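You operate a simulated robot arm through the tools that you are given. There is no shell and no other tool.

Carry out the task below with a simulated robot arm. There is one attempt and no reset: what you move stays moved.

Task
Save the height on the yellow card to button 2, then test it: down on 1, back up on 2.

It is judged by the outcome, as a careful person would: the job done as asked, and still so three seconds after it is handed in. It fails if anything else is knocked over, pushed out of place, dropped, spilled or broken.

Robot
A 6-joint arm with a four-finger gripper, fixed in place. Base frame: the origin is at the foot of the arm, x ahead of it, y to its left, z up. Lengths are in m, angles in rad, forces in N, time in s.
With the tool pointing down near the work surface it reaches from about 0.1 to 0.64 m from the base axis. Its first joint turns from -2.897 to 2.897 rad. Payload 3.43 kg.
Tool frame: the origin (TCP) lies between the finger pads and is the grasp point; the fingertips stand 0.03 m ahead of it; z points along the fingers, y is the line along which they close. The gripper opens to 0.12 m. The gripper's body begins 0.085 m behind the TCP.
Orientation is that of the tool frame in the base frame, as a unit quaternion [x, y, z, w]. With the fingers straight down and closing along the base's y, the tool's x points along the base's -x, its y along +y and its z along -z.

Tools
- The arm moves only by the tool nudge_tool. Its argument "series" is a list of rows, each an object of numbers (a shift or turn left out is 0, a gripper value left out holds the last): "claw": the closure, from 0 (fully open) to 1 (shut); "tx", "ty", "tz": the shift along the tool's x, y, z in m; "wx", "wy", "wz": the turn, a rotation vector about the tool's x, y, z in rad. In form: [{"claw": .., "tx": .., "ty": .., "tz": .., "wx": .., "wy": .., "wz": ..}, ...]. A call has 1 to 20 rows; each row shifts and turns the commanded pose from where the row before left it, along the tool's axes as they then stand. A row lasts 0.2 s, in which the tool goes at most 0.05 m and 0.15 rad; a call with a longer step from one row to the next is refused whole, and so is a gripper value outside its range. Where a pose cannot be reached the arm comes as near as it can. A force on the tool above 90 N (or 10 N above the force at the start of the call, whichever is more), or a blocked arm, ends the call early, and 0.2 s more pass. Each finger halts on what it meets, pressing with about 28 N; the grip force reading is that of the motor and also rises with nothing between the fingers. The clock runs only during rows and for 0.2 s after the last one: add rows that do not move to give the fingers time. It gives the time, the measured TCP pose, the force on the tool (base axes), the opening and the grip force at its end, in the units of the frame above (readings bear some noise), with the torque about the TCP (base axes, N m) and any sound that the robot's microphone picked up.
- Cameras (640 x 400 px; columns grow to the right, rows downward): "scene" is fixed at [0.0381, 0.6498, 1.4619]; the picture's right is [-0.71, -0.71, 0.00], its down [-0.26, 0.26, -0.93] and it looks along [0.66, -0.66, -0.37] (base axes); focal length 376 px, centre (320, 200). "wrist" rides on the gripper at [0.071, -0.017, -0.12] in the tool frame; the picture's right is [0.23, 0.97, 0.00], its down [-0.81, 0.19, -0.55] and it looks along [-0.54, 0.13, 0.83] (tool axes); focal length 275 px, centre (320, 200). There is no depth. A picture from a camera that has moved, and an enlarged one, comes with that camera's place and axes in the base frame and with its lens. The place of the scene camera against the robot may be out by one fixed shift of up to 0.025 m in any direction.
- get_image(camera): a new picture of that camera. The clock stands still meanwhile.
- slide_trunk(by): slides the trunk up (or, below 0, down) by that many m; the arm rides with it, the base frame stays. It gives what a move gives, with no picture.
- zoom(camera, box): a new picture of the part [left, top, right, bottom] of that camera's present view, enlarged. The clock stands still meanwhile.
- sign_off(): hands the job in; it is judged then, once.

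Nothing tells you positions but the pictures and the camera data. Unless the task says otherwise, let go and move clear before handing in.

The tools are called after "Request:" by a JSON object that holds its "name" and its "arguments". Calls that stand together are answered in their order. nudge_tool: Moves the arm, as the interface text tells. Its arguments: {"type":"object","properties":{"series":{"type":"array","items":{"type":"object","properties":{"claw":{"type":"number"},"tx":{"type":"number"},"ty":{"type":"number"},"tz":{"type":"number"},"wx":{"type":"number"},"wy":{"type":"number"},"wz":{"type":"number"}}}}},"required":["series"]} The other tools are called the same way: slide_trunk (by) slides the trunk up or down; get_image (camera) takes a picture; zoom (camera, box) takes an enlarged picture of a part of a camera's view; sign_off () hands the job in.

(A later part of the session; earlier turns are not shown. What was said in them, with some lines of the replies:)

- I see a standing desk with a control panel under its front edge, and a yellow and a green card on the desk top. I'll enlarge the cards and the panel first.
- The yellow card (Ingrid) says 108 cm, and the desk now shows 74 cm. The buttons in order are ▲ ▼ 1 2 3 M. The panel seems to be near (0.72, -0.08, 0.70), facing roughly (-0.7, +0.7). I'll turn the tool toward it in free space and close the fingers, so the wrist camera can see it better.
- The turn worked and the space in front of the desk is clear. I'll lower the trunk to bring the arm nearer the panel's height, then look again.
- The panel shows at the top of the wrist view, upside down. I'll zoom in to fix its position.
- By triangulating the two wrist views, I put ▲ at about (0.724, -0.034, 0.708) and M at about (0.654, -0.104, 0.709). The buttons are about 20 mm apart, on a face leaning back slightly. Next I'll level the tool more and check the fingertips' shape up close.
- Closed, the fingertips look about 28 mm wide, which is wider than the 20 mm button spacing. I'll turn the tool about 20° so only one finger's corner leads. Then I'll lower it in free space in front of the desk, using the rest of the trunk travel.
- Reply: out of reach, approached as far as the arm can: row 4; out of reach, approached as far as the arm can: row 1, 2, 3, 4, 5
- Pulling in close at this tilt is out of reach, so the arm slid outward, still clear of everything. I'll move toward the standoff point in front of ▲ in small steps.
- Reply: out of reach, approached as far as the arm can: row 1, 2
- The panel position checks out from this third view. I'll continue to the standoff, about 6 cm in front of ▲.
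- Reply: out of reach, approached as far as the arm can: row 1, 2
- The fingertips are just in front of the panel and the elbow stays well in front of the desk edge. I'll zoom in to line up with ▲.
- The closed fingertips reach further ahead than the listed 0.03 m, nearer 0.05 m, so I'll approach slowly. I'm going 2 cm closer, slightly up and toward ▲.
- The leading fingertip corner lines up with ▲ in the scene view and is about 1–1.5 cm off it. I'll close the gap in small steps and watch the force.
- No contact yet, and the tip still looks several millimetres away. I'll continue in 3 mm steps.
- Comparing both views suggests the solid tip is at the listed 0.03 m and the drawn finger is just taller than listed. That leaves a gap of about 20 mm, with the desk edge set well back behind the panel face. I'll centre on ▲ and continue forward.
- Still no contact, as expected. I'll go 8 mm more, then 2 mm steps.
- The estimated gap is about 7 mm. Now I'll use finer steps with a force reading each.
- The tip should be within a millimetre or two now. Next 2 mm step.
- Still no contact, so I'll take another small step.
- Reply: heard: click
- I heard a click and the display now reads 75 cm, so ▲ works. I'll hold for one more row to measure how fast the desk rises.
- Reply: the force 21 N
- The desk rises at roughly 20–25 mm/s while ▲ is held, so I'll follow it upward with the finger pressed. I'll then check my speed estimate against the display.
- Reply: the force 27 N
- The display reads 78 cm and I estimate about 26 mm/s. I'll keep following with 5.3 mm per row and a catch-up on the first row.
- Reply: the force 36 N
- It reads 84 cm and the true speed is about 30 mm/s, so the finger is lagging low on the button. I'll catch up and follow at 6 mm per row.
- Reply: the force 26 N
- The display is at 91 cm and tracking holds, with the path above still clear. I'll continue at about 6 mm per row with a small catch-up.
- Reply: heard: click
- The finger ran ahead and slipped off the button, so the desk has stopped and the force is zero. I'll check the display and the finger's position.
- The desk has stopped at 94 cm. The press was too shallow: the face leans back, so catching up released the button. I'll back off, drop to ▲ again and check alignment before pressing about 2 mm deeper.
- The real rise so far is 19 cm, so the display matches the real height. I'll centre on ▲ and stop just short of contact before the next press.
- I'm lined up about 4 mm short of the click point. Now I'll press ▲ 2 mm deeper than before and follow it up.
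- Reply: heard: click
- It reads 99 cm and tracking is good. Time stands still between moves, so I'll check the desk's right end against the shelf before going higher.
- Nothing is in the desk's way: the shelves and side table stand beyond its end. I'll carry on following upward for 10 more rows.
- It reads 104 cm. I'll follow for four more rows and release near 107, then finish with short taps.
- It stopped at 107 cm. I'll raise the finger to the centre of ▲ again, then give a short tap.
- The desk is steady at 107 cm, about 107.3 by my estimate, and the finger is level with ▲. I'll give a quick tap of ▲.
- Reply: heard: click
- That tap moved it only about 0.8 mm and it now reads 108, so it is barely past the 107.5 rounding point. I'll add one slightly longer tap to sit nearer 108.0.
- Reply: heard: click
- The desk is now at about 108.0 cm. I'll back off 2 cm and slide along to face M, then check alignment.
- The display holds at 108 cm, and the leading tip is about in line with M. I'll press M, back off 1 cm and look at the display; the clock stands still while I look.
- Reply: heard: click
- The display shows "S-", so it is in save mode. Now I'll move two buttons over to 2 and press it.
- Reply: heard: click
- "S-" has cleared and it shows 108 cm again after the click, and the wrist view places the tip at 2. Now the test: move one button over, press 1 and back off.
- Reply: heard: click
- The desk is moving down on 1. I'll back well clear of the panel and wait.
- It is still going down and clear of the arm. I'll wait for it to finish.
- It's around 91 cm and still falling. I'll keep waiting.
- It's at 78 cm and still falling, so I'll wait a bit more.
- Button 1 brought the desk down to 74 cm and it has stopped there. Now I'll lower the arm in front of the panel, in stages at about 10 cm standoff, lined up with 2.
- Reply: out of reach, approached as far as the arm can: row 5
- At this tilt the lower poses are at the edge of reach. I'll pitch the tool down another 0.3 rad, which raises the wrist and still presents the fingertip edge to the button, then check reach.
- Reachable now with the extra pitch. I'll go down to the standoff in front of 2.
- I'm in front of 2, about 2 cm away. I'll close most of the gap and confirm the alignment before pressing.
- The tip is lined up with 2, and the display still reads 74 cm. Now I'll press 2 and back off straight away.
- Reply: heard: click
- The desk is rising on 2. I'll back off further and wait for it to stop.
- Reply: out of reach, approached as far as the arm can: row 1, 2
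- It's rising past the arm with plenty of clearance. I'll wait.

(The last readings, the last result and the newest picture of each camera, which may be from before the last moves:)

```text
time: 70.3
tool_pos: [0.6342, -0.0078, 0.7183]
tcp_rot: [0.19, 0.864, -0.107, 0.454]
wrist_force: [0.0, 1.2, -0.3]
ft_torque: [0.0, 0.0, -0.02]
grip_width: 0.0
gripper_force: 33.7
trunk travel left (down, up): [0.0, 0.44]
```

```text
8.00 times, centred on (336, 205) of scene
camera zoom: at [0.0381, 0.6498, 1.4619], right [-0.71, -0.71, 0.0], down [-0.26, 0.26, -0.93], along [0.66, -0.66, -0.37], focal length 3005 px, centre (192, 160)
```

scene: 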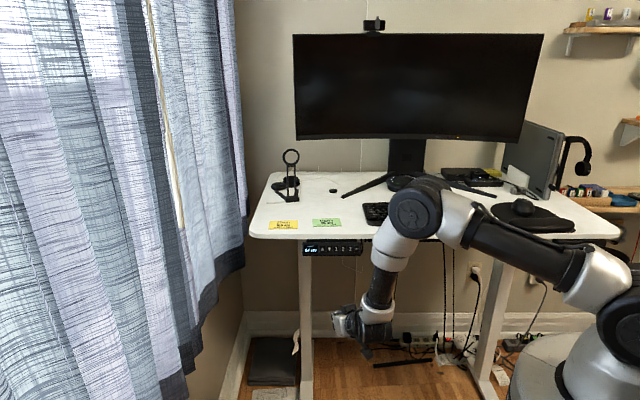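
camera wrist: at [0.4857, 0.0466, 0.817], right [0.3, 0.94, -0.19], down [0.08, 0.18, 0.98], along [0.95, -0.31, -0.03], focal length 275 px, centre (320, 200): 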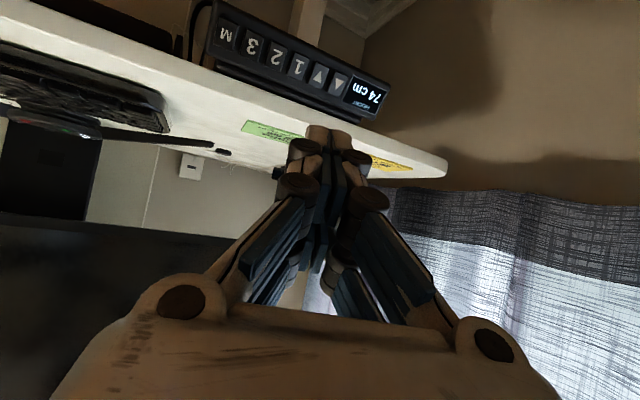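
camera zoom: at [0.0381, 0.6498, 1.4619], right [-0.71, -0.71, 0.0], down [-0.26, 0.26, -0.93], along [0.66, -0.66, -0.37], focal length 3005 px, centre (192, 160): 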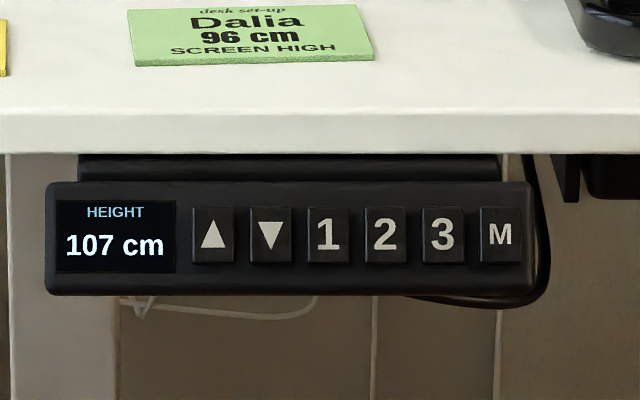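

It reads 107 cm and is nearly there. I'll wait a little longer and confirm it stops at 108.

Request:
{"name": "nudge_tool", "arguments": {"series": [{"claw": 1}, {}, {}, {}, {}, {}, {}, {}, {}, {}]}}

Request:
{"name": "zoom", "arguments": {"camera": "scene", "box": [296, 180, 376, 230]}}

Request:
{"name": "nudge_tool", "arguments": {"series": [{"claw": 1}, {}, {}, {}, {}]}}

Request:
{"name": "zoom", "arguments": {"camera": "scene", "box": [296, 180, 376, 230]}}

Request:
{"name": "get_image", "arguments": {"camera": "scene"}}

```text
time: 72.5
tool_pos: [0.6341, -0.0067, 0.7182]
tcp_rot: [0.191, 0.864, -0.108, 0.453]
wrist_force: [-0.7, -0.3, 0.2]
ft_torque: [-0.03, 0.01, 0.01]
grip_width: 0.0
gripper_force: 33.5
trunk travel left (down, up): [0.0, 0.44]
```

```text
8.00 times, centred on (336, 205) of scene
camera zoom: at [0.0381, 0.6498, 1.4619], right [-0.71, -0.71, 0.0], down [-0.26, 0.26, -0.93], along [0.66, -0.66, -0.37], focal length 3005 px, centre (192, 160)
```

zoom: 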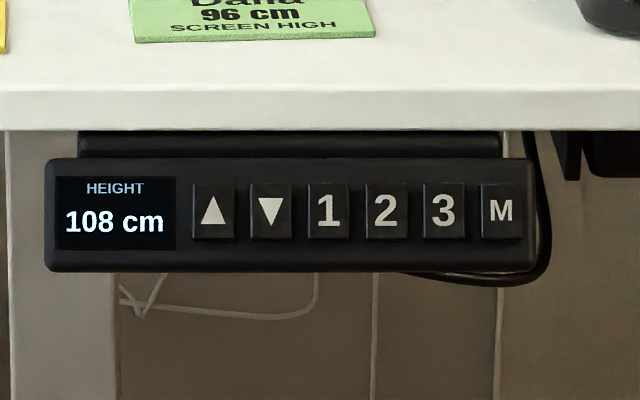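

```text
time: 73.7
tool_pos: [0.6359, -0.008, 0.7172]
tcp_rot: [0.19, 0.864, -0.108, 0.454]
wrist_force: [0.4, -0.3, -0.5]
ft_torque: [-0.01, 0.0, 0.03]
grip_width: 0.0
gripper_force: 33.1
trunk travel left (down, up): [0.0, 0.44]
```

```text
8.00 times, centred on (336, 205) of scene
camera zoom: at [0.0381, 0.6498, 1.4619], right [-0.71, -0.71, 0.0], down [-0.26, 0.26, -0.93], along [0.66, -0.66, -0.37], focal length 3005 px, centre (192, 160)
```

zoom: 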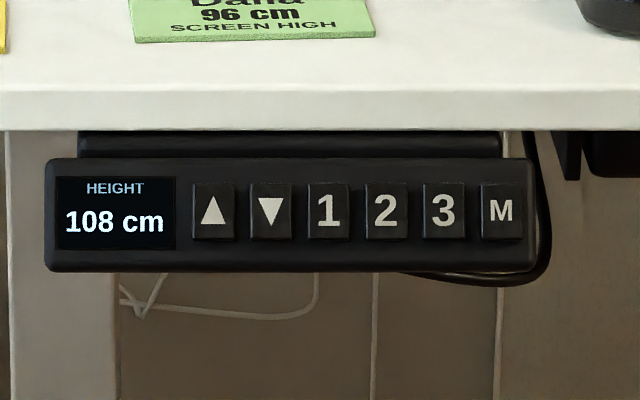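

```text
taken
```

scene: 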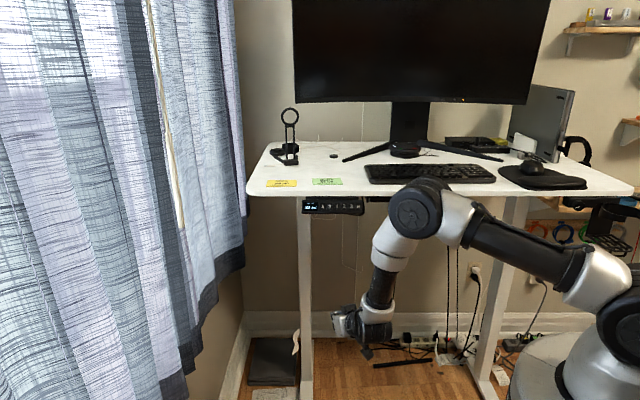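

The desk came back up on 2 and has stopped at 108 cm, matching the yellow card. Everything on the desk is still in place and the arm is clear of the desk, so I'm handing in.

Request:
{"name": "sign_off", "arguments": {}}

```text
The job is handed in.
```

The yellow card's height, 108 cm, is saved to button 2, and the test worked. Button 1 took the desk down to 74 cm, and button 2 brought it back up to 108 cm, where it stopped.

On the way up I lost contact with ▲ once at 94 cm. I re-pressed it to continue, then used two short taps at the end to settle near 108.0. Nothing on the desk looked disturbed in the last picture, and the arm is clear of the desk.
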